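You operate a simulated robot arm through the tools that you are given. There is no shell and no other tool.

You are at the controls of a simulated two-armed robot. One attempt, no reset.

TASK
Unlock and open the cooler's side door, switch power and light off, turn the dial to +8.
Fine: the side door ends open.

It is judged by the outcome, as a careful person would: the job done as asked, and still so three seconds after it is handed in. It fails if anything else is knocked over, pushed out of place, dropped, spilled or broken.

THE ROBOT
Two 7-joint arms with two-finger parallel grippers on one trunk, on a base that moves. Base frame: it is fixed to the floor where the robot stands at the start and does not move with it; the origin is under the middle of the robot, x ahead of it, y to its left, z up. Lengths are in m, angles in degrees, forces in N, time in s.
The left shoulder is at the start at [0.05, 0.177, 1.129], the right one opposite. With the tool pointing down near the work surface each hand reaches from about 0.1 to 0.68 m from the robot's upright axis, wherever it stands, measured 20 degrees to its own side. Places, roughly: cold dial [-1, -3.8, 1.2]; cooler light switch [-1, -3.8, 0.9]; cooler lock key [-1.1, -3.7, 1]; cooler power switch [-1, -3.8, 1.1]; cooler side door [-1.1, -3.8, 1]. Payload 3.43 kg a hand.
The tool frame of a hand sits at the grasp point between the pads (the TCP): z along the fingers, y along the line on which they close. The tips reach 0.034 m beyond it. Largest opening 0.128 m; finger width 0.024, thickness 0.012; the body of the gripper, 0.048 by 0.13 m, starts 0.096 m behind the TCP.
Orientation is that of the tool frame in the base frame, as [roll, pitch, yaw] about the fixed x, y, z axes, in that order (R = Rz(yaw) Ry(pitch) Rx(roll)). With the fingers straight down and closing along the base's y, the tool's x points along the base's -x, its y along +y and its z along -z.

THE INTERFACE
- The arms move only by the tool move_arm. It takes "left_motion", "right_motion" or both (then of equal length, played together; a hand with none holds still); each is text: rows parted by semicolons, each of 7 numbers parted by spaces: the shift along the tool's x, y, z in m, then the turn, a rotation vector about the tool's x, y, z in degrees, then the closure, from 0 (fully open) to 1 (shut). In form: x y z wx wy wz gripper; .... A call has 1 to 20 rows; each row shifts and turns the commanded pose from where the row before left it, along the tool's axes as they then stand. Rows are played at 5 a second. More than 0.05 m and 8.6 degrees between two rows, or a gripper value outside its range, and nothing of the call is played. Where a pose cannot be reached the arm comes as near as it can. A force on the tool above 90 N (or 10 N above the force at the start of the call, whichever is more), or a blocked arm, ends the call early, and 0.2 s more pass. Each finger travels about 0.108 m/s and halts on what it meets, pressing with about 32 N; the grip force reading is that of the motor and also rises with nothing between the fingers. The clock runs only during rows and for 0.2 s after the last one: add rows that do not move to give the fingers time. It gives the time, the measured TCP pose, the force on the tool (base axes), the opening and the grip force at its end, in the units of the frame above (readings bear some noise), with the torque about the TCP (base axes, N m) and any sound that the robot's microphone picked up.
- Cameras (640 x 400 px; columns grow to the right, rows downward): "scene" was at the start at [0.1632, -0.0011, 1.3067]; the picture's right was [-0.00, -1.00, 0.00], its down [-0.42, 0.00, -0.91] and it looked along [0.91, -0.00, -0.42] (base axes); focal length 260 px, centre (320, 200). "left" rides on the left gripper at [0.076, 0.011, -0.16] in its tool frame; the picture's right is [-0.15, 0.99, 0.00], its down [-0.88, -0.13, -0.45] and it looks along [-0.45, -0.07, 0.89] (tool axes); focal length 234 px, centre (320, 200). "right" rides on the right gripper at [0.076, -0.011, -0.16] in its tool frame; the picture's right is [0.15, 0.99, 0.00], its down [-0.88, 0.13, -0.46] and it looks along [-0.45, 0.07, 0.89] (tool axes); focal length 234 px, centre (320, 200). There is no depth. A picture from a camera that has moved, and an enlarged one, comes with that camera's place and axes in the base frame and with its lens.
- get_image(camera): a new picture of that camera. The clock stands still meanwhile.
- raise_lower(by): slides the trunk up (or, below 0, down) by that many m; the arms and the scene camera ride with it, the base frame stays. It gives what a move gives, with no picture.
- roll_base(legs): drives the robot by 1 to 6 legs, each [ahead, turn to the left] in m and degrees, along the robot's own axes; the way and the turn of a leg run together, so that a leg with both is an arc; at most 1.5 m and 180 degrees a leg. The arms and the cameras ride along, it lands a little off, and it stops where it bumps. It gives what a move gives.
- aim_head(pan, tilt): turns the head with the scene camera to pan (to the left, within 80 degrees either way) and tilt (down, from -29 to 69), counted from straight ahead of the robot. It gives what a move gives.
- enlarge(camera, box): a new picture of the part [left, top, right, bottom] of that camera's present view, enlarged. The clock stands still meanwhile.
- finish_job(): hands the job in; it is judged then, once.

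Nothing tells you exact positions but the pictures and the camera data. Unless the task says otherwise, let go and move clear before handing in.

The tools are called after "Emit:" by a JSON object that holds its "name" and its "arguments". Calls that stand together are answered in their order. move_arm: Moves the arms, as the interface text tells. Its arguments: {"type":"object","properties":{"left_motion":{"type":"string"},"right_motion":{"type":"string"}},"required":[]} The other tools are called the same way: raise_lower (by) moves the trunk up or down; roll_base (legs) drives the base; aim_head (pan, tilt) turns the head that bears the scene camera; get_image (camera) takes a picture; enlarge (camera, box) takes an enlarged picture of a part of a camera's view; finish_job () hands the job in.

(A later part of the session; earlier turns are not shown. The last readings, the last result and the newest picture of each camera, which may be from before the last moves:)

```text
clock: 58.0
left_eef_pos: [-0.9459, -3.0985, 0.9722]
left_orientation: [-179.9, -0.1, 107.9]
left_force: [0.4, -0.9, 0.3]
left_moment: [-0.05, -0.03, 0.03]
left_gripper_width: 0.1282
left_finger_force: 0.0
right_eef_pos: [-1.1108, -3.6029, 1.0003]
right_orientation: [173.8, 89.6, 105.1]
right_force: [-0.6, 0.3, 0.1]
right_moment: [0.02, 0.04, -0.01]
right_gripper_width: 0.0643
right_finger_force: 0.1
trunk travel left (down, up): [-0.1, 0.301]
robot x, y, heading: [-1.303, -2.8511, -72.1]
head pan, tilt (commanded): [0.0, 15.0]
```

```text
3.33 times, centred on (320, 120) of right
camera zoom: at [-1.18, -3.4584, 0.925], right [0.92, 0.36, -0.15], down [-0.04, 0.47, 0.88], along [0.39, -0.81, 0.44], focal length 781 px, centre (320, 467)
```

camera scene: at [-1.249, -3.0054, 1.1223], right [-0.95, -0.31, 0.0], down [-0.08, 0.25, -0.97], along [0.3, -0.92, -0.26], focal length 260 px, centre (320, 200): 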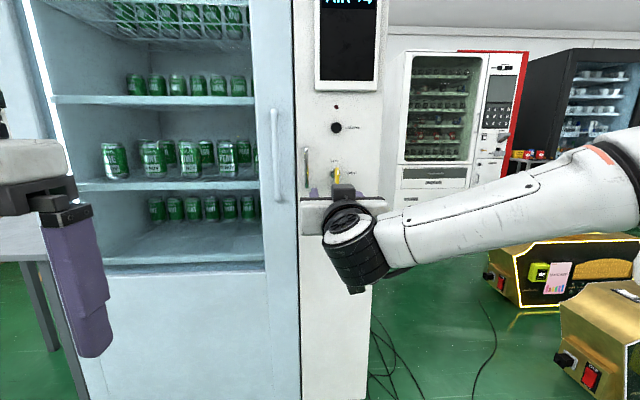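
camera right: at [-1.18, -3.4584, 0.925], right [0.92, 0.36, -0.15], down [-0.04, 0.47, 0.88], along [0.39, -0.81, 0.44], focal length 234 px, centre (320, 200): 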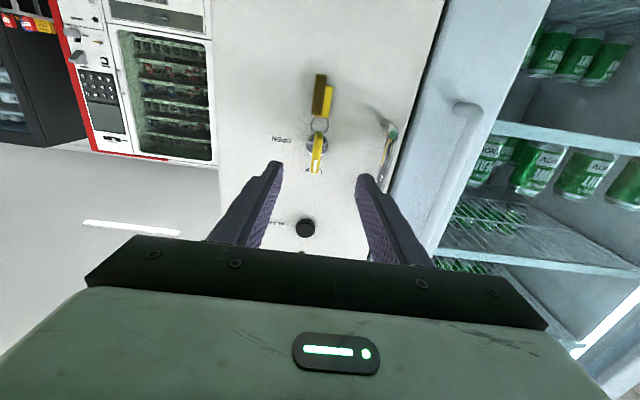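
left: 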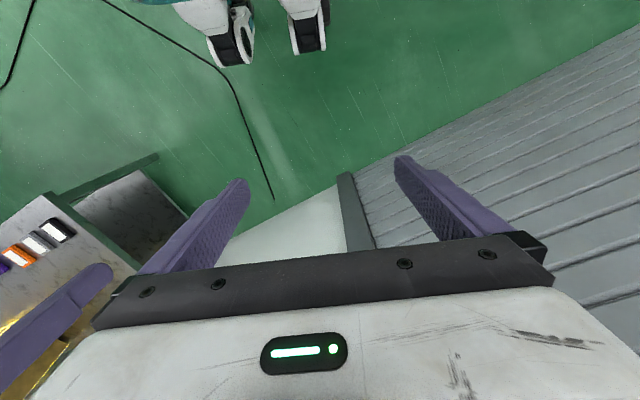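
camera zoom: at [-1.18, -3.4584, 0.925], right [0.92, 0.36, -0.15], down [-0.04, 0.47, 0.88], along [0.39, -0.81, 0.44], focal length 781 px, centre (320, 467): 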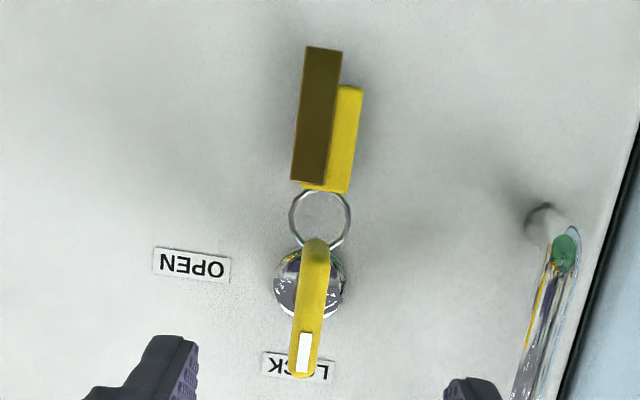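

The key axis is 3 mm to the right and 15 cm ahead of the TCP. I'll advance 10 cm so the pads straddle the bow, then check.

Emit:
{"name": "move_arm", "arguments": {"right_motion": "0 -0.003 0.025 0 0 0 0.5; 0 0 0.025 0 0 0 0.5; 0 0 0.025 0 0 0 0.5; 0 0 0.025 0 0 0 0.5; 0 0 0 0 0 0 0.5"}}

Emit:
{"name": "get_image", "arguments": {"camera": "right"}}

Emit:
{"name": "enlarge", "arguments": {"camera": "right", "box": [260, 60, 380, 180]}}

```text
clock: 59.2
left_eef_pos: [-0.9469, -3.0986, 0.9735]
left_orientation: [-179.9, -0.2, 107.8]
left_force: [0.2, -0.3, 0.5]
left_moment: [0.01, -0.04, -0.03]
left_gripper_width: 0.1279
left_finger_force: 0.2
right_eef_pos: [-1.0828, -3.689, 0.9982]
right_orientation: [167.3, 89.6, 98.9]
right_force: [0.8, 0.1, 0.6]
right_moment: [-0.03, -0.02, -0.02]
right_gripper_width: 0.064
right_finger_force: 0.1
right hand out of reach, approached as far as the arm can: row 4
trunk travel left (down, up): [-0.1, 0.301]
robot x, y, heading: [-1.2978, -2.8477, -72.0]
head pan, tilt (commanded): [0.0, 15.0]
```

```text
taken
camera right: at [-1.1516, -3.5441, 0.9231], right [0.92, 0.37, -0.14], down [-0.05, 0.47, 0.88], along [0.39, -0.81, 0.45], focal length 234 px, centre (320, 200)
```

right: 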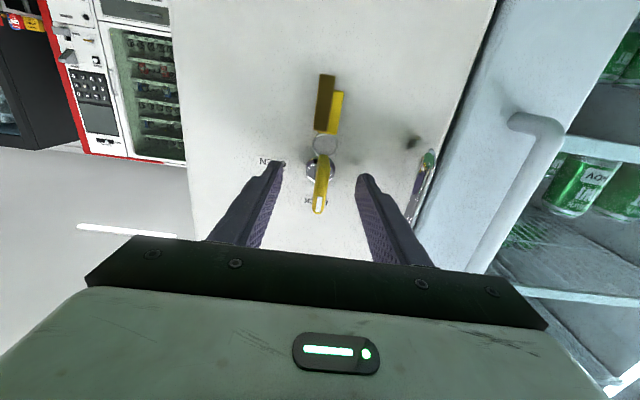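

```text
3.33 times, centred on (320, 120) of right
camera zoom: at [-1.1516, -3.5441, 0.9231], right [0.92, 0.37, -0.14], down [-0.05, 0.47, 0.88], along [0.39, -0.81, 0.45], focal length 781 px, centre (320, 467)
```

zoom: 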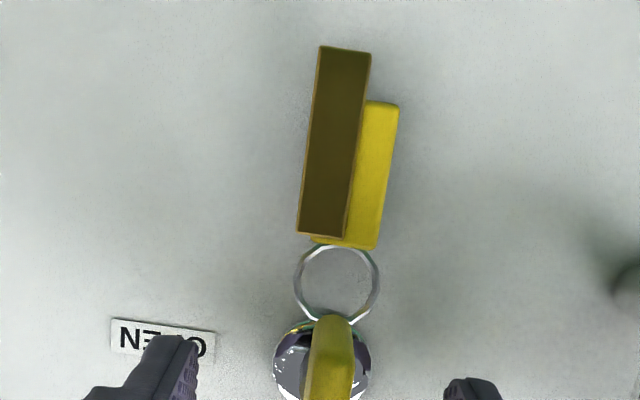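

The pads now straddle the key bow with ~2.4 cm overlap. I'll close on it.

Emit:
{"name": "move_arm", "arguments": {"right_motion": "0 0 0 0 0 0 0.8; 0 0 0 0 0 0 1; 0 0 0 0 0 0 1; 0 0 0 0 0 0 1"}}

Emit:
{"name": "get_image", "arguments": {"camera": "right"}}

Emit:
{"name": "enlarge", "arguments": {"camera": "scene", "box": [285, 140, 405, 240]}}

```text
clock: 60.2
left_eef_pos: [-0.9451, -3.0982, 0.974]
left_orientation: [-179.9, -0.1, 107.9]
left_force: [0.3, 0.2, 0.2]
left_moment: [0.04, 0.04, 0.03]
left_gripper_width: 0.1278
left_finger_force: 0.1
right_eef_pos: [-1.0826, -3.6885, 0.9984]
right_orientation: [169.1, 89.6, 100.6]
right_force: [3.0, 2.2, -1.3]
right_moment: [-0.17, -0.05, 0.22]
right_gripper_width: 0.0099
right_finger_force: 43.3
trunk travel left (down, up): [-0.1, 0.301]
robot x, y, heading: [-1.3001, -2.8454, -72.2]
head pan, tilt (commanded): [0.0, 15.0]
```

```text
taken
camera right: at [-1.151, -3.5437, 0.9231], right [0.92, 0.37, -0.15], down [-0.05, 0.47, 0.88], along [0.39, -0.81, 0.45], focal length 234 px, centre (320, 200)
```

right: 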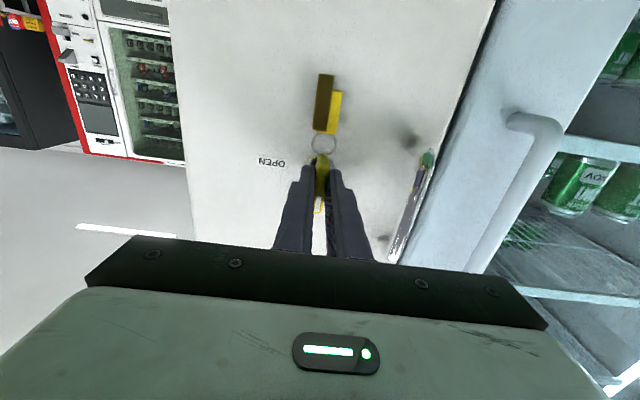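

```text
4.00 times, centred on (345, 190) of scene
camera zoom: at [-1.2487, -3.0053, 1.1223], right [-0.95, -0.31, 0.0], down [-0.08, 0.25, -0.97], along [0.3, -0.92, -0.26], focal length 1040 px, centre (220, 240)
```

zoom: 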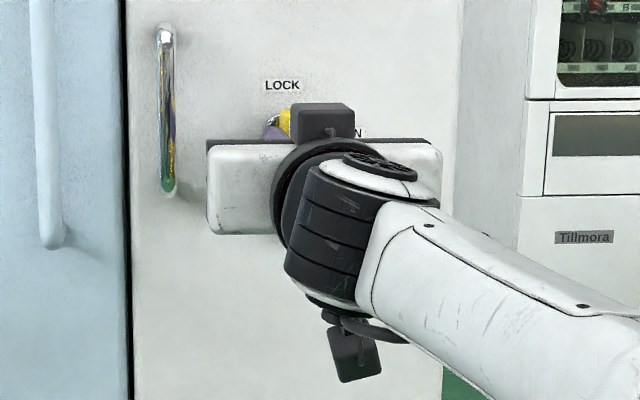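

The key is gripped firmly (9.9 mm, 43 N). Now I'll turn it clockwise in steps, watching force.

Emit:
{"name": "move_arm", "arguments": {"right_motion": "0 0 0 0 0 6 1; 0 0 0 0 0 6 1; 0 0 0 0 0 6 1; 0 0 0 0 0 6 1; 0 0 0 0 0 0 1"}}

Emit:
{"name": "get_image", "arguments": {"camera": "right"}}

```text
clock: 61.4
left_eef_pos: [-0.9459, -3.0976, 0.9724]
left_orientation: [-179.9, -0.1, 108.0]
left_force: [0.4, -0.4, 0.4]
left_moment: [0.05, 0.03, 0.0]
left_gripper_width: 0.1277
left_finger_force: 0.0
right_eef_pos: [-1.0807, -3.6875, 0.9985]
right_orientation: [91.0, 65.8, 22.5]
right_force: [3.2, 8.2, -1.0]
right_moment: [0.62, 0.27, 1.0]
right_gripper_width: 0.0098
right_finger_force: 43.6
trunk travel left (down, up): [-0.1, 0.301]
robot x, y, heading: [-1.2972, -2.8505, -72.4]
head pan, tilt (commanded): [0.0, 15.0]
```

```text
taken
camera right: at [-1.1209, -3.5318, 0.9255], right [0.9, 0.35, 0.27], down [-0.39, 0.33, 0.86], along [0.21, -0.88, 0.43], focal length 234 px, centre (320, 200)
```

right: 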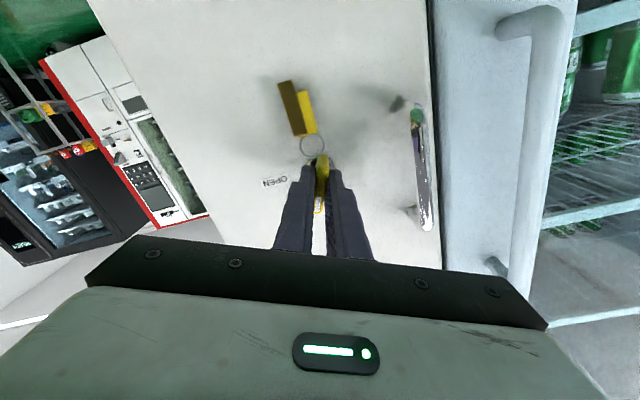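

The key follows with low torque. I'll continue to the full 90°.

Emit:
{"name": "move_arm", "arguments": {"right_motion": "0 0 0 0 0 7 1; 0 0 0 0 0 7 1; 0 0 0 0 0 7 1; 0 0 0 0 0 7 1; 0 0 0 0 0 7 1; 0 0 0 0 0 0 1"}}

Emit:
{"name": "get_image", "arguments": {"camera": "right"}}

```text
clock: 62.8
left_eef_pos: [-0.9452, -3.0987, 0.9721]
left_orientation: [-179.9, 0.0, 107.8]
left_force: [-0.9, -0.1, 0.1]
left_moment: [0.0, -0.03, -0.03]
left_gripper_width: 0.1278
left_finger_force: 0.0
right_eef_pos: [-1.0802, -3.6883, 0.9989]
right_orientation: [90.4, 30.9, 21.8]
right_force: [7.1, 8.0, -2.0]
right_moment: [-0.38, -0.21, 1.29]
right_gripper_width: 0.01
right_finger_force: 43.2
trunk travel left (down, up): [-0.1, 0.301]
robot x, y, heading: [-1.3035, -2.8464, -72.2]
head pan, tilt (commanded): [0.0, 15.0]
```

```text
taken
camera right: at [-1.0847, -3.5176, 0.951], right [0.59, 0.23, 0.77], down [-0.81, 0.17, 0.57], along [0.0, -0.96, 0.28], focal length 234 px, centre (320, 200)
```

right: 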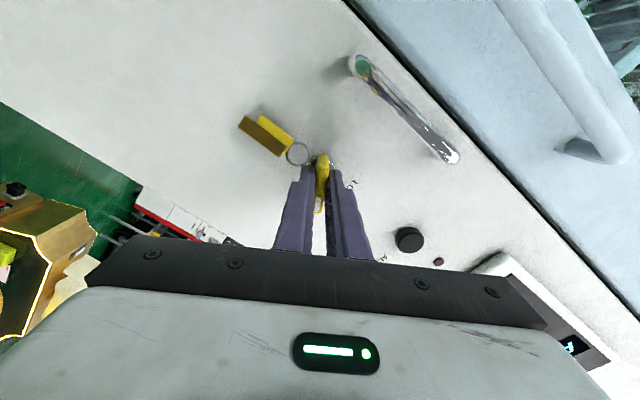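

It has turned about 59°; 31° more to reach OPEN.

Emit:
{"name": "move_arm", "arguments": {"right_motion": "0 0 0 0 0 7 1; 0 0 0 0 0 7 1; 0 0 0 0 0 7 1; 0 0 0 0 0 7 1; 0 0 0 0 0 4 1; 0 0 0 0 0 0 1; 0 0 0 0 0 0 1"}}

Emit:
{"name": "get_image", "arguments": {"camera": "right"}}

Emit:
{"name": "enlarge", "arguments": {"camera": "right", "box": [220, 60, 420, 260]}}

```text
clock: 64.4
left_eef_pos: [-0.9458, -3.0976, 0.9737]
left_orientation: [-179.8, 0.0, 107.8]
left_force: [-0.2, -0.3, -0.7]
left_moment: [-0.03, 0.02, -0.02]
left_gripper_width: 0.128
left_finger_force: 0.0
right_eef_pos: [-1.0799, -3.6886, 1.0015]
right_orientation: [90.3, -0.9, 21.8]
right_force: [10.7, 1.4, 3.3]
right_moment: [-1.29, 0.58, 0.84]
right_gripper_width: 0.0099
right_finger_force: 43.4
trunk travel left (down, up): [-0.1, 0.301]
robot x, y, heading: [-1.3025, -2.8453, -72.2]
head pan, tilt (commanded): [0.0, 15.0]
```

```text
taken
camera right: at [-1.069, -3.5116, 0.99], right [0.12, 0.04, 0.99], down [-0.99, 0.1, 0.12], along [-0.09, -0.99, 0.05], focal length 234 px, centre (320, 200)
```

right: 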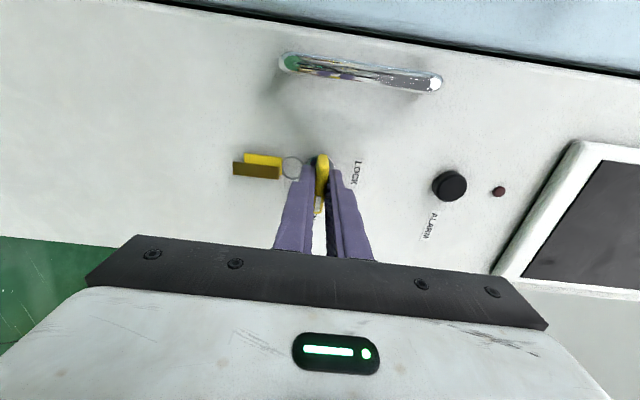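

```text
2.00 times, centred on (320, 160) of right
camera zoom: at [-1.069, -3.5116, 0.99], right [0.12, 0.04, 0.99], down [-0.99, 0.1, 0.12], along [-0.09, -0.99, 0.05], focal length 468 px, centre (320, 280)
```

zoom: 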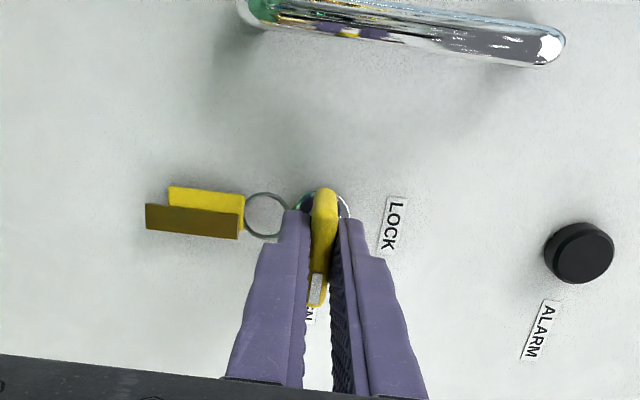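

The key bow is horizontal now and a resisting torque of ~1 N·m suggests it is at its stop. I'll nudge 3° more to make sure, then release and back off.

Emit:
{"name": "move_arm", "arguments": {"right_motion": "0 0 0 0 0 3 1; 0 0 0 0 0 0 1"}}

```text
clock: 65.0
left_eef_pos: [-0.9458, -3.0981, 0.9714]
left_orientation: [-179.8, 0.0, 107.9]
left_force: [-0.4, 1.1, -0.6]
left_moment: [-0.03, 0.02, -0.03]
left_gripper_width: 0.128
left_finger_force: 0.0
right_eef_pos: [-1.0815, -3.6877, 0.9997]
right_orientation: [90.3, -4.0, 21.7]
right_force: [10.6, 0.6, 5.0]
right_moment: [-1.36, 0.72, 0.89]
right_gripper_width: 0.0111
right_finger_force: 44.2
trunk travel left (down, up): [-0.1, 0.301]
robot x, y, heading: [-1.2988, -2.8481, -72.2]
head pan, tilt (commanded): [0.0, 15.0]
```

The fingers now slip on the key, so it is at its stop (OPEN). I'll relax, open the fingers and retreat straight back.

Emit:
{"name": "move_arm", "arguments": {"right_motion": "0 0 0 0 0 -3 1; 0 0 0 0 0 0 0.75; 0 0 0 0 0 0 0.7; 0 0 0 0 0 0 0.7; 0 0 -0.03 0 0 0 0.7; 0 0 -0.03 0 0 0 0.7; 0 0 -0.03 0 0 0 0.7; 0 0 -0.03 0 0 0 0.7; 0 0 0 0 0 0 0.7"}}

Emit:
{"name": "get_image", "arguments": {"camera": "right"}}

Emit:
{"name": "enlarge", "arguments": {"camera": "right", "box": [220, 60, 420, 260]}}

```text
clock: 67.0
left_eef_pos: [-0.9468, -3.0993, 0.9724]
left_orientation: [-179.9, 0.0, 107.9]
left_force: [0.4, 0.3, -0.2]
left_moment: [-0.03, 0.0, -0.02]
left_gripper_width: 0.128
left_finger_force: 0.0
right_eef_pos: [-1.1269, -3.5782, 1.0004]
right_orientation: [90.4, -1.2, 21.4]
right_force: [-0.6, -0.8, 0.8]
right_moment: [0.01, 0.02, -0.01]
right_gripper_width: 0.0383
right_finger_force: 0.1
trunk travel left (down, up): [-0.1, 0.301]
robot x, y, heading: [-1.298, -2.8482, -72.4]
head pan, tilt (commanded): [0.0, 15.0]
```

```text
taken
camera right: at [-1.115, -3.4012, 0.9907], right [0.12, 0.04, 0.99], down [-0.99, 0.1, 0.12], along [-0.1, -0.99, 0.05], focal length 234 px, centre (320, 200)
```

right: 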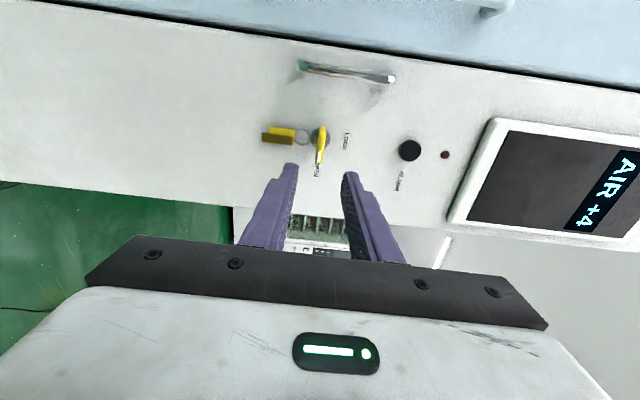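

```text
2.00 times, centred on (320, 160) of right
camera zoom: at [-1.115, -3.4012, 0.9907], right [0.12, 0.04, 0.99], down [-0.99, 0.1, 0.12], along [-0.1, -0.99, 0.05], focal length 468 px, centre (320, 280)
```

zoom: 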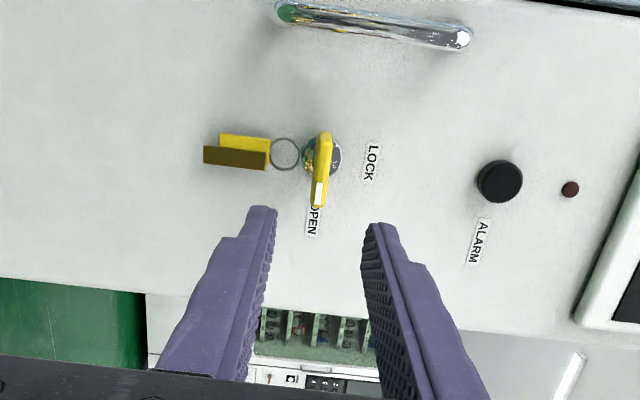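

The key stays at OPEN. Next, I'll roll the hand back so the fingers close horizontally for the vertical handle bar, retracting at the same time, then bring the base 0.17 m closer for better reach.

Emit:
{"name": "move_arm", "arguments": {"right_motion": "0 0 -0.012 0 0 -8.1 0.6; 0 0 -0.012 0 0 -8.1 0.5; 0 0 -0.012 0 0 -8.1 0.5; 0 0 -0.012 0 0 -8.1 0.5; 0 0 -0.012 0 0 -8.1 0.5; 0 0 -0.012 0 0 -8.1 0.5; 0 0 -0.012 0 0 -8.1 0.5; 0 0 -0.012 0 0 -8.1 0.5; 0 0 -0.012 0 0 -8.1 0.5; 0 0 -0.012 0 0 -8.1 0.5; 0 0 -0.012 0 0 -8.1 0.5; 0 0 0 0 0 0 0.5"}}

Emit:
{"name": "roll_base", "arguments": {"legs": [[0.17, 0]]}}

Emit:
{"name": "get_image", "arguments": {"camera": "scene"}}

Emit:
{"name": "get_image", "arguments": {"camera": "right"}}

```text
clock: 69.6
left_eef_pos: [-0.9464, -3.0984, 0.9721]
left_orientation: [-179.8, 0.0, 107.9]
left_force: [0.5, -0.5, -0.3]
left_moment: [0.0, 0.0, 0.02]
left_gripper_width: 0.1279
left_finger_force: 0.1
right_eef_pos: [-1.1748, -3.4553, 1.0009]
right_orientation: [102.4, 88.1, 33.9]
right_force: [0.5, -0.8, 0.3]
right_moment: [0.02, -0.01, -0.02]
right_gripper_width: 0.0642
right_finger_force: 0.1
trunk travel left (down, up): [-0.1, 0.301]
robot x, y, heading: [-1.3, -2.8509, -72.2]
head pan, tilt (commanded): [0.0, 15.0]
```

```text
clock: 71.1
left_eef_pos: [-0.8947, -3.2612, 0.9737]
left_orientation: [-179.9, -0.1, 107.9]
left_force: [-0.1, -0.3, -0.5]
left_moment: [0.04, -0.02, 0.0]
left_gripper_width: 0.1281
left_finger_force: 0.0
right_eef_pos: [-1.1214, -3.6168, 1.0011]
right_orientation: [101.9, 88.0, 33.4]
right_force: [-0.1, 0.8, 0.8]
right_moment: [-0.02, 0.02, 0.01]
right_gripper_width: 0.0639
right_finger_force: 0.0
trunk travel left (down, up): [-0.1, 0.301]
robot x, y, heading: [-1.2515, -3.0142, -72.1]
head pan, tilt (commanded): [0.0, 15.0]
```

```text
taken
camera scene: at [-1.1967, -3.1673, 1.1223], right [-0.95, -0.31, 0.0], down [-0.08, 0.25, -0.97], along [0.3, -0.92, -0.26], focal length 260 px, centre (320, 200)
```

scene: 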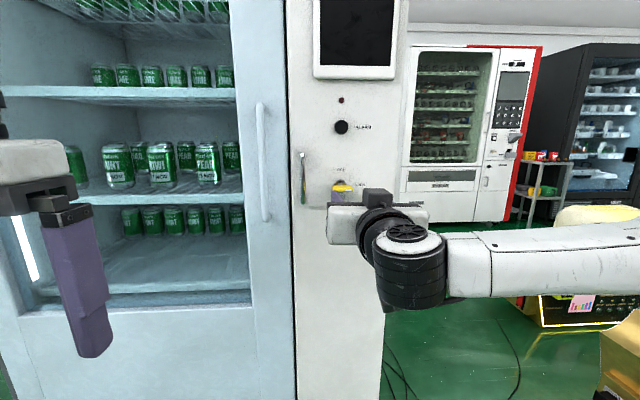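

```text
taken
camera right: at [-1.1892, -3.4711, 0.9247], right [0.92, 0.37, -0.11], down [-0.07, 0.45, 0.89], along [0.38, -0.81, 0.45], focal length 234 px, centre (320, 200)
```

right: 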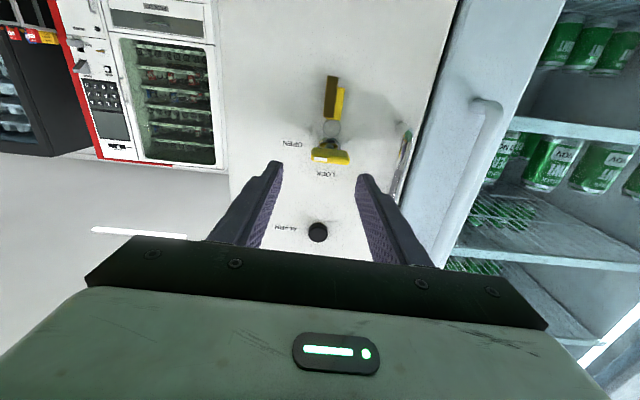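

Base is closer now. I'll shift the hand left ~9.8 cm and up 2 cm to line up with the handle bar, then look.

Emit:
{"name": "move_arm", "arguments": {"right_motion": "-0.005 0.0245 0 0 0 0 0.5; -0.005 0.0245 0 0 0 0 0.5; -0.005 0.0245 0 0 0 0 0.5; -0.005 0.0245 0 0 0 0 0.5; 0 0 0 0 0 0 0.5"}}

Emit:
{"name": "get_image", "arguments": {"camera": "right"}}

Emit:
{"name": "enlarge", "arguments": {"camera": "right", "box": [250, 60, 390, 220]}}

Emit:
{"name": "enlarge", "arguments": {"camera": "scene", "box": [270, 100, 430, 220]}}

```text
clock: 72.3
left_eef_pos: [-0.894, -3.2604, 0.9731]
left_orientation: [-179.9, 0.0, 107.9]
left_force: [0.2, -0.3, 0.6]
left_moment: [0.03, 0.01, 0.0]
left_gripper_width: 0.1281
left_finger_force: 0.1
right_eef_pos: [-1.0326, -3.583, 1.0245]
right_orientation: [102.5, 88.0, 33.9]
right_force: [-0.8, -0.4, 0.1]
right_moment: [-0.01, 0.0, 0.01]
right_gripper_width: 0.0641
right_finger_force: 0.0
trunk travel left (down, up): [-0.1, 0.301]
robot x, y, heading: [-1.2495, -3.0083, -72.1]
head pan, tilt (commanded): [0.0, 15.0]
```

```text
taken
camera right: at [-1.0989, -3.4358, 0.948], right [0.92, 0.37, -0.11], down [-0.07, 0.45, 0.89], along [0.38, -0.81, 0.45], focal length 234 px, centre (320, 200)
```

right: 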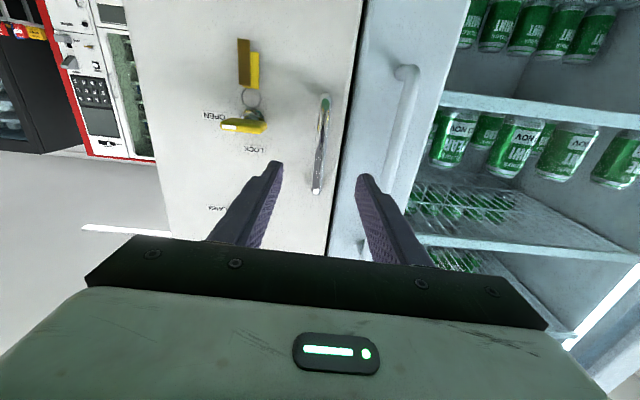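

```text
2.50 times, centred on (320, 140) of right
camera zoom: at [-1.0989, -3.4358, 0.948], right [0.92, 0.37, -0.11], down [-0.07, 0.45, 0.89], along [0.38, -0.81, 0.45], focal length 585 px, centre (320, 350)
```

zoom: 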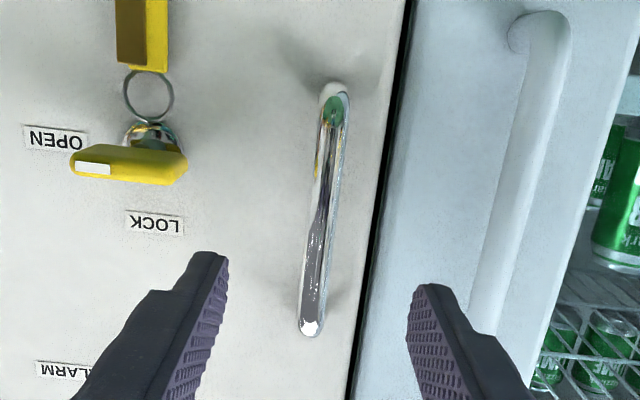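

```text
3.33 times, centred on (350, 160) of scene
camera zoom: at [-1.1967, -3.1672, 1.1223], right [-0.95, -0.31, 0.0], down [-0.08, 0.25, -0.97], along [0.3, -0.92, -0.26], focal length 867 px, centre (220, 333)
```

zoom: 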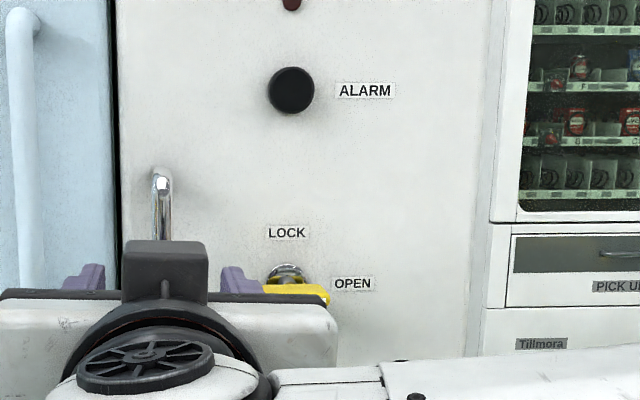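

The handle bar runs from z 0.966 to 1.073, centred 11.6–12 cm ahead of the TCP, with the door face ~14 cm ahead. I'll level the hand, narrow the opening and advance ~10 cm so the pads straddle the bar, tips 7 mm short of the door.

Emit:
{"name": "move_arm", "arguments": {"right_motion": "0.003 0.0015 0 0 0 -2 0.65; 0 0 0.033 0 0 0 0.68; 0 0 0.033 0 0 0 0.68; 0 0 0.033 0 0 0 0.68; 0 0 0 0 0 0 0.68"}}

Emit:
{"name": "get_image", "arguments": {"camera": "right"}}

Emit:
{"name": "enlarge", "arguments": {"camera": "right", "box": [250, 80, 390, 240]}}

```text
clock: 73.5
left_eef_pos: [-0.8937, -3.2601, 0.9726]
left_orientation: [-179.9, 0.0, 107.9]
left_force: [0.1, 0.3, -0.4]
left_moment: [0.03, 0.0, 0.02]
left_gripper_width: 0.1281
left_finger_force: 0.1
right_eef_pos: [-0.9932, -3.6736, 1.02]
right_orientation: [-171.3, 89.6, 120.3]
right_force: [0.1, -0.2, -0.3]
right_moment: [0.02, 0.0, 0.06]
right_gripper_width: 0.041
right_finger_force: 0.1
trunk travel left (down, up): [-0.1, 0.301]
robot x, y, heading: [-1.2469, -3.0119, -72.1]
head pan, tilt (commanded): [0.0, 15.0]
```

```text
taken
camera right: at [-1.0629, -3.528, 0.9449], right [0.92, 0.36, -0.15], down [-0.04, 0.47, 0.88], along [0.39, -0.81, 0.44], focal length 234 px, centre (320, 200)
```

right: 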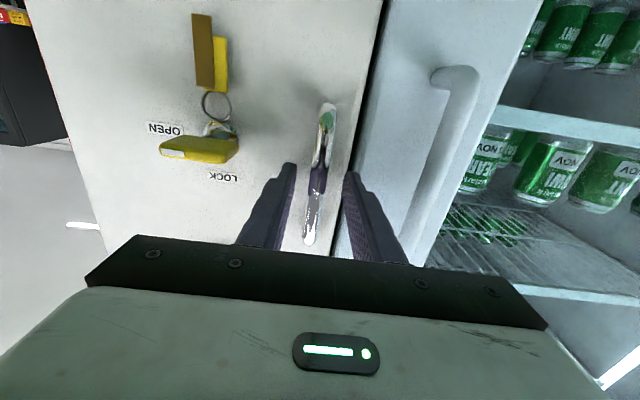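

```text
2.50 times, centred on (320, 160) of right
camera zoom: at [-1.0629, -3.528, 0.9449], right [0.92, 0.36, -0.15], down [-0.04, 0.47, 0.88], along [0.39, -0.81, 0.44], focal length 585 px, centre (320, 300)
```

zoom: 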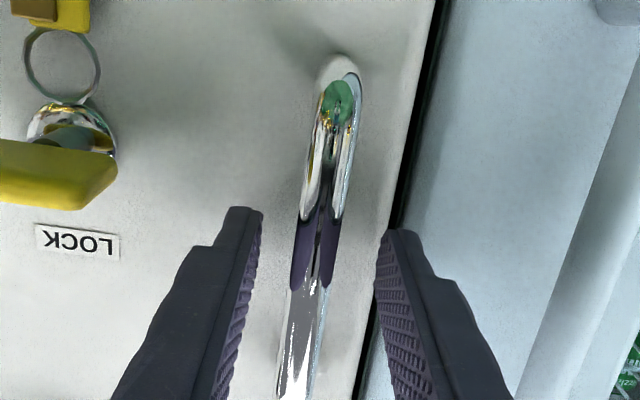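

The bar is between the pads. Closing on it.

Emit:
{"name": "move_arm", "arguments": {"right_motion": "0 0 0 0 0 0 0.85; 0 0 0 0 0 0 1; 0 0 0 0 0 0 1; 0 0 0 0 0 0 1"}}

Emit:
{"name": "enlarge", "arguments": {"camera": "right", "box": [250, 80, 390, 240]}}

```text
clock: 74.5
left_eef_pos: [-0.8951, -3.2613, 0.973]
left_orientation: [180.0, 0.0, 107.9]
left_force: [-0.8, 0.3, 0.3]
left_moment: [0.03, 0.02, -0.02]
left_gripper_width: 0.128
left_finger_force: 0.1
right_eef_pos: [-0.9956, -3.6751, 1.0215]
right_orientation: [173.8, 89.7, 105.2]
right_force: [-7.3, -2.6, -0.2]
right_moment: [0.06, 0.13, -0.08]
right_gripper_width: 0.0135
right_finger_force: 45.1
trunk travel left (down, up): [-0.1, 0.301]
robot x, y, heading: [-1.2443, -3.0135, -71.9]
head pan, tilt (commanded): [0.0, 15.0]
```

```text
2.50 times, centred on (320, 160) of right
camera zoom: at [-1.0645, -3.5289, 0.9449], right [0.92, 0.36, -0.15], down [-0.04, 0.47, 0.88], along [0.39, -0.81, 0.44], focal length 585 px, centre (320, 300)
```

zoom: 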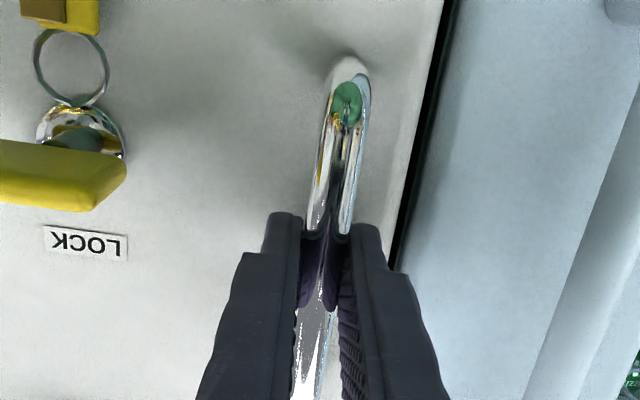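

The bar is gripped (13.5 mm). I'll pull along the expected arc about the right-hand hinge, first ~12°.

Emit:
{"name": "move_arm", "arguments": {"right_motion": "0 -0.0037 -0.015 -4 0 0 1; 0 -0.0037 -0.015 -4 0 0 1; 0 -0.0037 -0.015 -4 0 0 1; 0 0 0 0 0 0 1"}}

Emit:
{"name": "get_image", "arguments": {"camera": "scene"}}

Emit:
{"name": "get_image", "arguments": {"camera": "right"}}

```text
clock: 75.5
left_eef_pos: [-0.895, -3.2616, 0.973]
left_orientation: [179.9, -0.1, 107.8]
left_force: [-1.0, -0.5, -0.3]
left_moment: [0.0, 0.01, 0.01]
left_gripper_width: 0.1281
left_finger_force: 0.1
right_eef_pos: [-1.0265, -3.6388, 1.0204]
right_orientation: [151.3, 89.6, 94.7]
right_force: [-10.3, -11.4, 2.7]
right_moment: [0.06, 0.4, -0.1]
right_gripper_width: 0.0135
right_finger_force: 45.2
trunk travel left (down, up): [-0.1, 0.301]
robot x, y, heading: [-1.2483, -3.0074, -72.1]
head pan, tilt (commanded): [0.0, 15.0]
```

```text
taken
camera scene: at [-1.1979, -3.1682, 1.1222], right [-0.95, -0.31, 0.0], down [-0.08, 0.25, -0.97], along [0.3, -0.92, -0.26], focal length 260 px, centre (320, 200)
```

scene: 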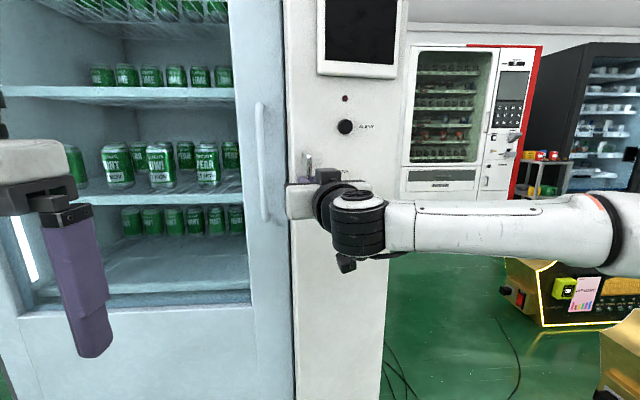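

```text
taken
camera right: at [-1.1232, -3.5111, 0.9448], right [0.83, 0.54, -0.14], down [-0.14, 0.45, 0.88], along [0.54, -0.71, 0.45], focal length 234 px, centre (320, 200)
```

right: 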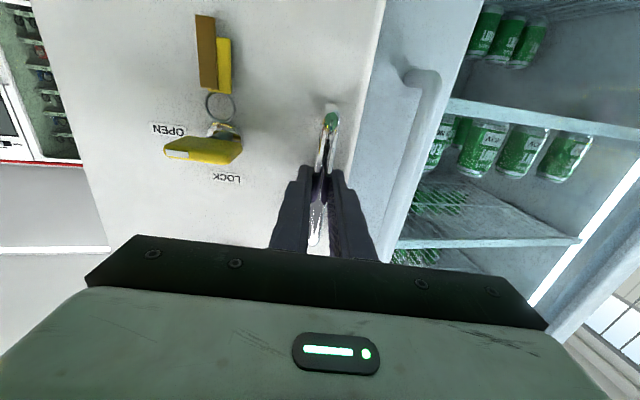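

The door is swinging open. The side force suggests a slightly tighter arc; I'll continue another 30° with a bit more rightward motion.

Emit:
{"name": "move_arm", "arguments": {"right_motion": "0 -0.009 -0.0224 -6 0 0 1; 0 -0.008 -0.0224 -6 0 0 1; 0 -0.0075 -0.0224 -6 0 0 1; 0 -0.0075 -0.0224 -6 0 0 1; 0 -0.0075 -0.0224 -6 0 0 1; 0 0 0 0 0 0 1"}}

Emit:
{"name": "get_image", "arguments": {"camera": "scene"}}

Emit:
{"name": "get_image", "arguments": {"camera": "right"}}

```text
clock: 76.9
left_eef_pos: [-0.8934, -3.2604, 0.9734]
left_orientation: [-179.9, -0.1, 107.8]
left_force: [-0.2, 0.0, 1.3]
left_moment: [0.01, 0.0, -0.01]
left_gripper_width: 0.1278
left_finger_force: 0.1
right_eef_pos: [-1.1295, -3.5854, 1.021]
right_orientation: [146.7, 89.7, 120.6]
right_force: [-1.0, 1.7, -0.7]
right_moment: [-0.21, 0.21, -0.02]
right_gripper_width: 0.0137
right_finger_force: 45.6
trunk travel left (down, up): [-0.1, 0.301]
robot x, y, heading: [-1.2462, -3.0105, -72.0]
head pan, tilt (commanded): [0.0, 15.0]
```

```text
taken
camera scene: at [-1.1968, -3.1668, 1.1223], right [-0.95, -0.31, 0.0], down [-0.08, 0.25, -0.97], along [0.3, -0.92, -0.26], focal length 260 px, centre (320, 200)
```

scene: 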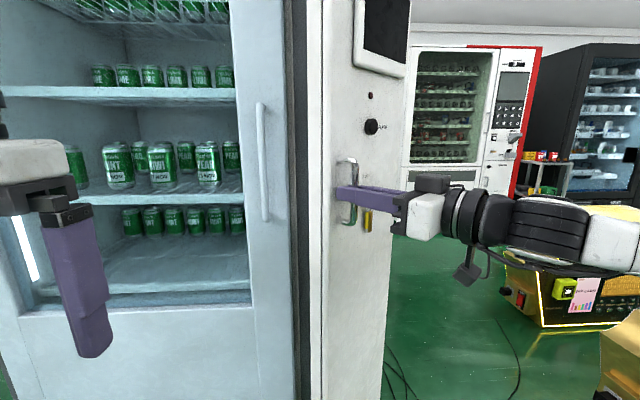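

```text
taken
camera right: at [-1.2779, -3.5244, 0.945], right [0.44, 0.89, -0.14], down [-0.35, 0.31, 0.88], along [0.83, -0.34, 0.45], focal length 234 px, centre (320, 200)
```

right: 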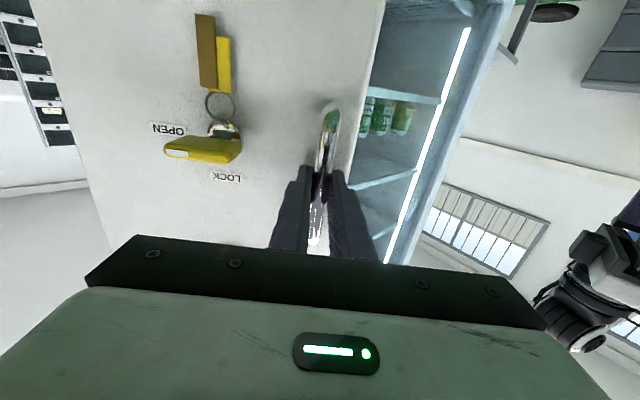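

The arc fits very well (forces near zero), door about 42° open. Continuing another 42°.

Emit:
{"name": "move_arm", "arguments": {"right_motion": "0 -0.0075 -0.0224 -6 0 0 1; 0 -0.0075 -0.0224 -6 0 0 1; 0 -0.0075 -0.0224 -6 0 0 1; 0 -0.0075 -0.0224 -6 0 0 1; 0 0 0 0 0 0 1"}}

Emit:
{"name": "move_arm", "arguments": {"right_motion": "0 -0.0075 -0.0224 -6 0 0 1; 0 -0.0075 -0.0224 -6 0 0 1; 0 -0.0075 -0.0224 -6 0 0 1; 0 0 0 0 0 0 1"}}

Emit:
{"name": "get_image", "arguments": {"camera": "scene"}}

```text
clock: 78.1
left_eef_pos: [-0.8929, -3.2599, 0.9729]
left_orientation: [-179.9, 0.1, 107.9]
left_force: [0.2, 0.1, -0.4]
left_moment: [0.03, 0.01, 0.02]
left_gripper_width: 0.128
left_finger_force: 0.0
right_eef_pos: [-1.2245, -3.5858, 1.0196]
right_orientation: [126.4, 89.4, 124.4]
right_force: [-3.6, 19.3, -11.2]
right_moment: [-0.53, -0.33, 0.24]
right_gripper_width: 0.0137
right_finger_force: 44.8
trunk travel left (down, up): [-0.1, 0.301]
robot x, y, heading: [-1.2464, -3.0139, -71.9]
head pan, tilt (commanded): [0.0, 15.0]
```

```text
clock: 79.1
left_eef_pos: [-0.896, -3.2587, 0.9735]
left_orientation: [179.9, 0.1, 107.9]
left_force: [-0.5, 0.0, 0.1]
left_moment: [0.02, 0.03, -0.02]
left_gripper_width: 0.1279
left_finger_force: 0.0
right_eef_pos: [-1.2922, -3.6121, 1.0207]
right_orientation: [97.2, 89.7, 113.1]
right_force: [-11.1, 22.9, -13.8]
right_moment: [-0.52, -0.56, 0.22]
right_gripper_width: 0.0139
right_finger_force: 45.3
trunk travel left (down, up): [-0.1, 0.301]
robot x, y, heading: [-1.2456, -3.0095, -72.1]
head pan, tilt (commanded): [0.0, 15.0]
```

```text
taken
camera scene: at [-1.1981, -3.166, 1.1225], right [-0.95, -0.31, 0.0], down [-0.08, 0.24, -0.97], along [0.3, -0.92, -0.26], focal length 260 px, centre (320, 200)
```

scene: 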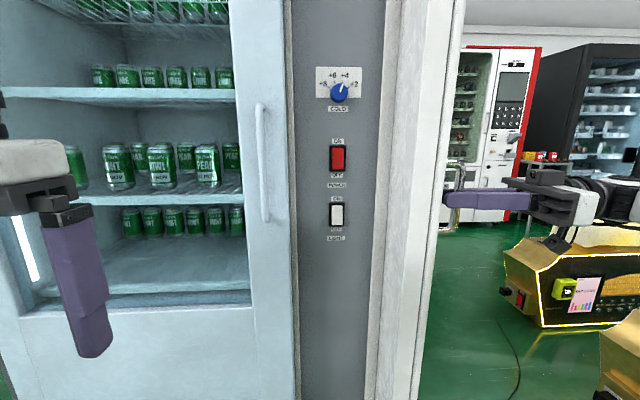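

The door is ~84° open and reveals the controls: a blue COLD dial (marks +8 +6 +4 +2, pointing near +4), a red POWER rocker and a white LIGHT rocker. I'll open it ~15° further with less sideways load for more working room.

Emit:
{"name": "move_arm", "arguments": {"right_motion": "0 0.004 -0.02 -6 0 0 1; 0 -0.002 -0.022 -6 0 0 1; 0 -0.004 -0.0224 -6 0 0 1; 0 0 0 0 0 0 1"}}

Emit:
{"name": "get_image", "arguments": {"camera": "scene"}}

```text
clock: 80.1
left_eef_pos: [-0.8935, -3.2628, 0.9712]
left_orientation: [-179.8, -0.3, 107.8]
left_force: [-1.5, 0.9, 0.2]
left_moment: [0.01, 0.02, 0.0]
left_gripper_width: 0.128
left_finger_force: 0.0
right_eef_pos: [-1.3156, -3.6293, 1.0194]
right_orientation: [84.3, 89.3, 107.8]
right_force: [26.7, -33.0, -1.0]
right_moment: [-0.83, -0.28, -0.17]
right_gripper_width: 0.014
right_finger_force: 44.8
right hand out of reach, approached as far as the arm can: row 2, 3
trunk travel left (down, up): [-0.1, 0.301]
robot x, y, heading: [-1.2509, -3.0104, -71.9]
head pan, tilt (commanded): [0.0, 15.0]
```

```text
taken
camera scene: at [-1.1938, -3.1707, 1.1216], right [-0.95, -0.31, 0.0], down [-0.08, 0.25, -0.96], along [0.3, -0.92, -0.26], focal length 260 px, centre (320, 200)
```

scene: 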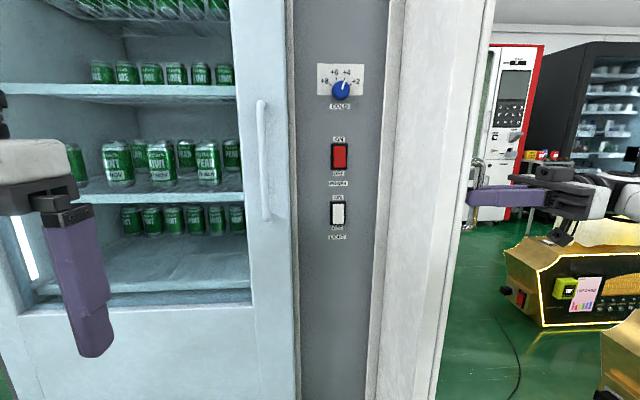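

The arm is at its reach with the door ~92° open. I'll release the handle now (opening the fingers only) and see whether the door stays.

Emit:
{"name": "move_arm", "arguments": {"right_motion": "0 0 0 0 0 0 0.8; 0 0 0 0 0 0 0.55; 0 0 0 0 0 0 0.5; 0 0 0 0 0 0 0.5"}}

Emit:
{"name": "get_image", "arguments": {"camera": "right"}}

Emit:
{"name": "get_image", "arguments": {"camera": "scene"}}

```text
clock: 81.1
left_eef_pos: [-0.8929, -3.2602, 0.9737]
left_orientation: [-179.9, 0.0, 107.9]
left_force: [-0.8, 1.1, 0.2]
left_moment: [-0.03, 0.0, 0.02]
left_gripper_width: 0.128
left_finger_force: 0.1
right_eef_pos: [-1.3205, -3.6216, 1.0218]
right_orientation: [87.8, 89.6, 112.4]
right_force: [0.5, -0.1, 0.3]
right_moment: [-0.01, -0.01, 0.01]
right_gripper_width: 0.0639
right_finger_force: 0.1
trunk travel left (down, up): [-0.1, 0.301]
robot x, y, heading: [-1.2452, -3.0121, -72.1]
head pan, tilt (commanded): [0.0, 15.0]
```

```text
taken
camera right: at [-1.4605, -3.6977, 0.9451], right [-0.41, 0.9, -0.14], down [-0.47, -0.08, 0.88], along [0.78, 0.43, 0.45], focal length 234 px, centre (320, 200)
```

right: 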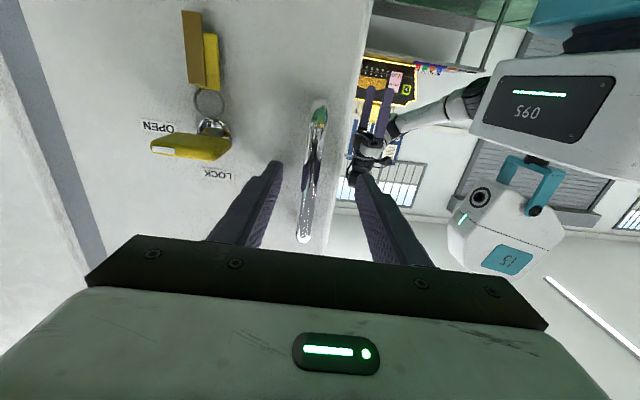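

```text
taken
camera scene: at [-1.1967, -3.1672, 1.1223], right [-0.95, -0.31, 0.0], down [-0.08, 0.25, -0.97], along [0.3, -0.92, -0.26], focal length 260 px, centre (320, 200)
```

scene: 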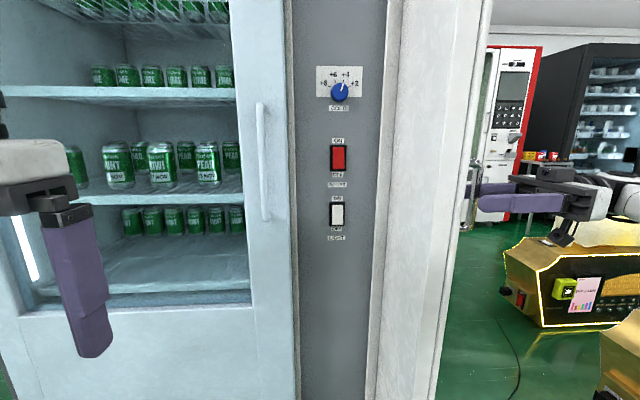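

The door stays open by itself. The right arm is at its reach, so I'll pull the hand off the bar by turning the base 5° right while creeping 2 cm ahead, which draws the fingers straight off the handle.

Emit:
{"name": "roll_base", "arguments": {"legs": [[0.02, -5]]}}

Emit:
{"name": "get_image", "arguments": {"camera": "right"}}

Emit:
{"name": "get_image", "arguments": {"camera": "scene"}}

```text
clock: 82.0
left_eef_pos: [-0.9121, -3.3082, 0.9737]
left_orientation: [-179.9, 0.0, 103.0]
left_force: [0.9, -0.2, 0.6]
left_moment: [0.03, 0.01, 0.0]
left_gripper_width: 0.1279
left_finger_force: 0.1
right_eef_pos: [-1.3665, -3.6325, 1.0209]
right_orientation: [86.0, 89.6, 105.7]
right_force: [-0.4, -0.1, -0.2]
right_moment: [-0.01, 0.0, -0.01]
right_gripper_width: 0.064
right_finger_force: 0.0
trunk travel left (down, up): [-0.1, 0.301]
robot x, y, heading: [-1.2434, -3.0324, -76.9]
head pan, tilt (commanded): [0.0, 15.0]
```

```text
taken
camera right: at [-1.5139, -3.6961, 0.9448], right [-0.33, 0.93, -0.14], down [-0.47, -0.04, 0.88], along [0.82, 0.36, 0.45], focal length 234 px, centre (320, 200)
```

right: 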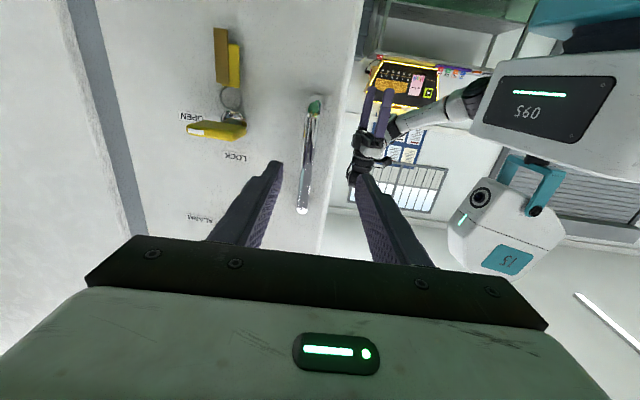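

```text
taken
camera scene: at [-1.2053, -3.1903, 1.1223], right [-0.97, -0.22, 0.0], down [-0.06, 0.25, -0.97], along [0.22, -0.94, -0.26], focal length 260 px, centre (320, 200)
```

scene: 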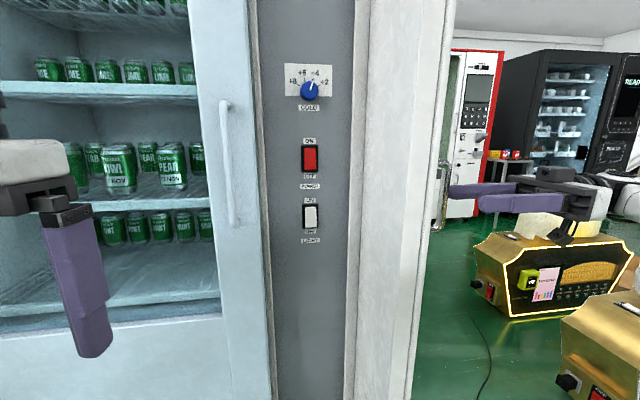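

The hand is clear of the handle by ~2.5 cm and the door holds at ~92°. I'll draw the right hand back toward the robot, away from the door, and enlarge the controls.

Emit:
{"name": "move_arm", "arguments": {"right_motion": "0 0.03 -0.005 0 0 0 0.5; 0 0.03 -0.005 0 0 0 0.5; 0 0.035 0 0 0 0 0.5; 0 0.035 0 0 0 0 0.5; 0 0.035 0 0 0 0 0.5; 0 0 0 0 0 0 0.5"}}

Emit:
{"name": "enlarge", "arguments": {"camera": "scene", "box": [270, 50, 350, 120]}}

Emit:
{"name": "enlarge", "arguments": {"camera": "scene", "box": [250, 120, 370, 260]}}

Emit:
{"name": "get_image", "arguments": {"camera": "scene"}}

```text
clock: 83.4
left_eef_pos: [-0.911, -3.3094, 0.9723]
left_orientation: [-179.9, 0.0, 103.0]
left_force: [0.2, -0.6, 0.8]
left_moment: [0.0, -0.02, -0.01]
left_gripper_width: 0.1282
left_finger_force: 0.1
right_eef_pos: [-1.4316, -3.48, 1.0219]
right_orientation: [81.0, 89.6, 100.5]
right_force: [0.2, -0.1, -0.3]
right_moment: [-0.06, -0.01, 0.01]
right_gripper_width: 0.0639
right_finger_force: 0.1
trunk travel left (down, up): [-0.1, 0.301]
robot x, y, heading: [-1.2422, -3.0324, -76.9]
head pan, tilt (commanded): [0.0, 15.0]
```

```text
5.71 times, centred on (310, 85) of scene
camera zoom: at [-1.2051, -3.1901, 1.1223], right [-0.97, -0.22, 0.0], down [-0.06, 0.25, -0.97], along [0.22, -0.94, -0.26], focal length 1486 px, centre (377, 857)
```

zoom: 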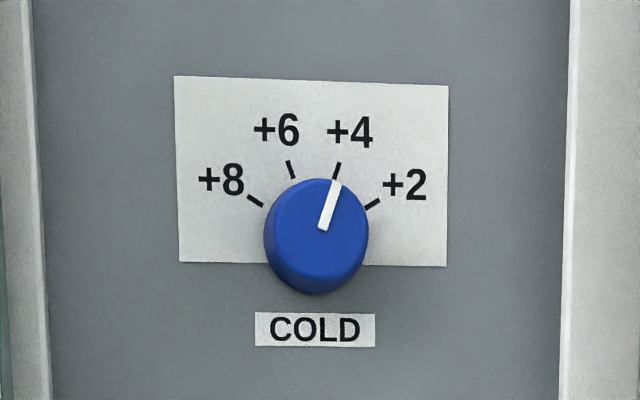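

```text
2.86 times, centred on (310, 190) of scene
camera zoom: at [-1.2051, -3.1901, 1.1223], right [-0.97, -0.22, 0.0], down [-0.06, 0.25, -0.97], along [0.22, -0.94, -0.26], focal length 743 px, centre (349, 229)
```

zoom: 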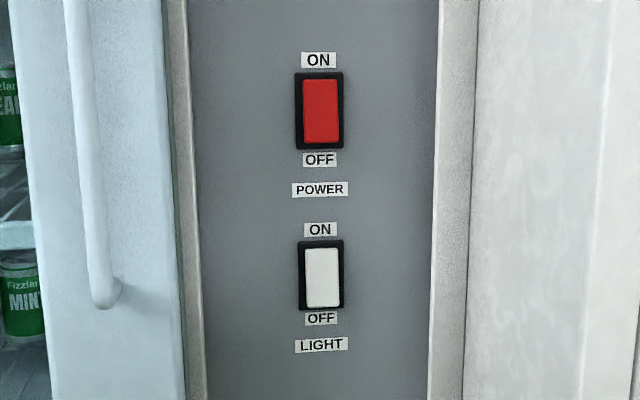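

```text
taken
camera scene: at [-1.2051, -3.1901, 1.1223], right [-0.97, -0.22, 0.0], down [-0.06, 0.25, -0.97], along [0.22, -0.94, -0.26], focal length 260 px, centre (320, 200)
```

scene: 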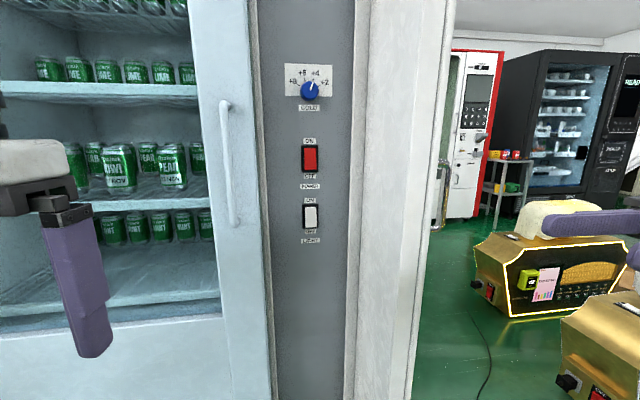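

Dial pointer is at +4; the marks sit at about ±20° and ±60° from vertical, so +8 needs ~80° counter-clockwise. The rockers are ON at the top, OFF at the bottom. I'll pull the right hand further back, then square up the base for the left arm.

Emit:
{"name": "move_arm", "arguments": {"right_motion": "0 0.03 -0.015 0 0 0 0.5; 0 0.03 -0.015 0 0 0 0.7; 0 0.03 -0.015 0 0 0 0.9; 0 0 0 0 0 0 0.9"}}

Emit:
{"name": "roll_base", "arguments": {"legs": [[0.02, 6]]}}

Emit:
{"name": "get_image", "arguments": {"camera": "scene"}}

```text
clock: 84.4
left_eef_pos: [-0.911, -3.3094, 0.9727]
left_orientation: [-179.9, 0.0, 103.0]
left_force: [0.9, 0.1, 0.0]
left_moment: [0.0, 0.01, 0.03]
left_gripper_width: 0.128
left_finger_force: 0.1
right_eef_pos: [-1.4923, -3.4805, 1.0531]
right_orientation: [72.3, 89.6, 92.1]
right_force: [-0.3, -1.0, 0.5]
right_moment: [-0.03, 0.0, -0.01]
right_gripper_width: 0.0128
right_finger_force: 0.0
right hand out of reach, approached as far as the arm can: row 1, 2, 3
trunk travel left (down, up): [-0.1, 0.301]
robot x, y, heading: [-1.2415, -3.0315, -77.0]
head pan, tilt (commanded): [0.0, 15.0]
```

```text
clock: 85.3
left_eef_pos: [-0.8787, -3.2915, 0.9721]
left_orientation: [-179.9, 0.0, 108.8]
left_force: [0.2, 0.0, -0.2]
left_moment: [-0.01, 0.03, 0.0]
left_gripper_width: 0.128
left_finger_force: 0.1
right_eef_pos: [-1.4363, -3.5238, 1.0534]
right_orientation: [75.3, 89.6, 100.9]
right_force: [-0.2, -0.4, -0.3]
right_moment: [0.03, -0.01, -0.03]
right_gripper_width: 0.0128
right_finger_force: 0.1
trunk travel left (down, up): [-0.1, 0.301]
robot x, y, heading: [-1.2384, -3.0468, -71.0]
head pan, tilt (commanded): [0.0, 15.0]
```

```text
taken
camera scene: at [-1.1831, -3.2045, 1.1223], right [-0.95, -0.32, 0.0], down [-0.08, 0.24, -0.97], along [0.31, -0.91, -0.26], focal length 260 px, centre (320, 200)
```

scene: 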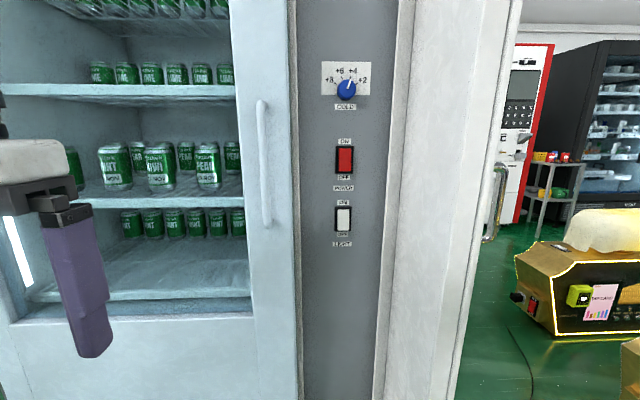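

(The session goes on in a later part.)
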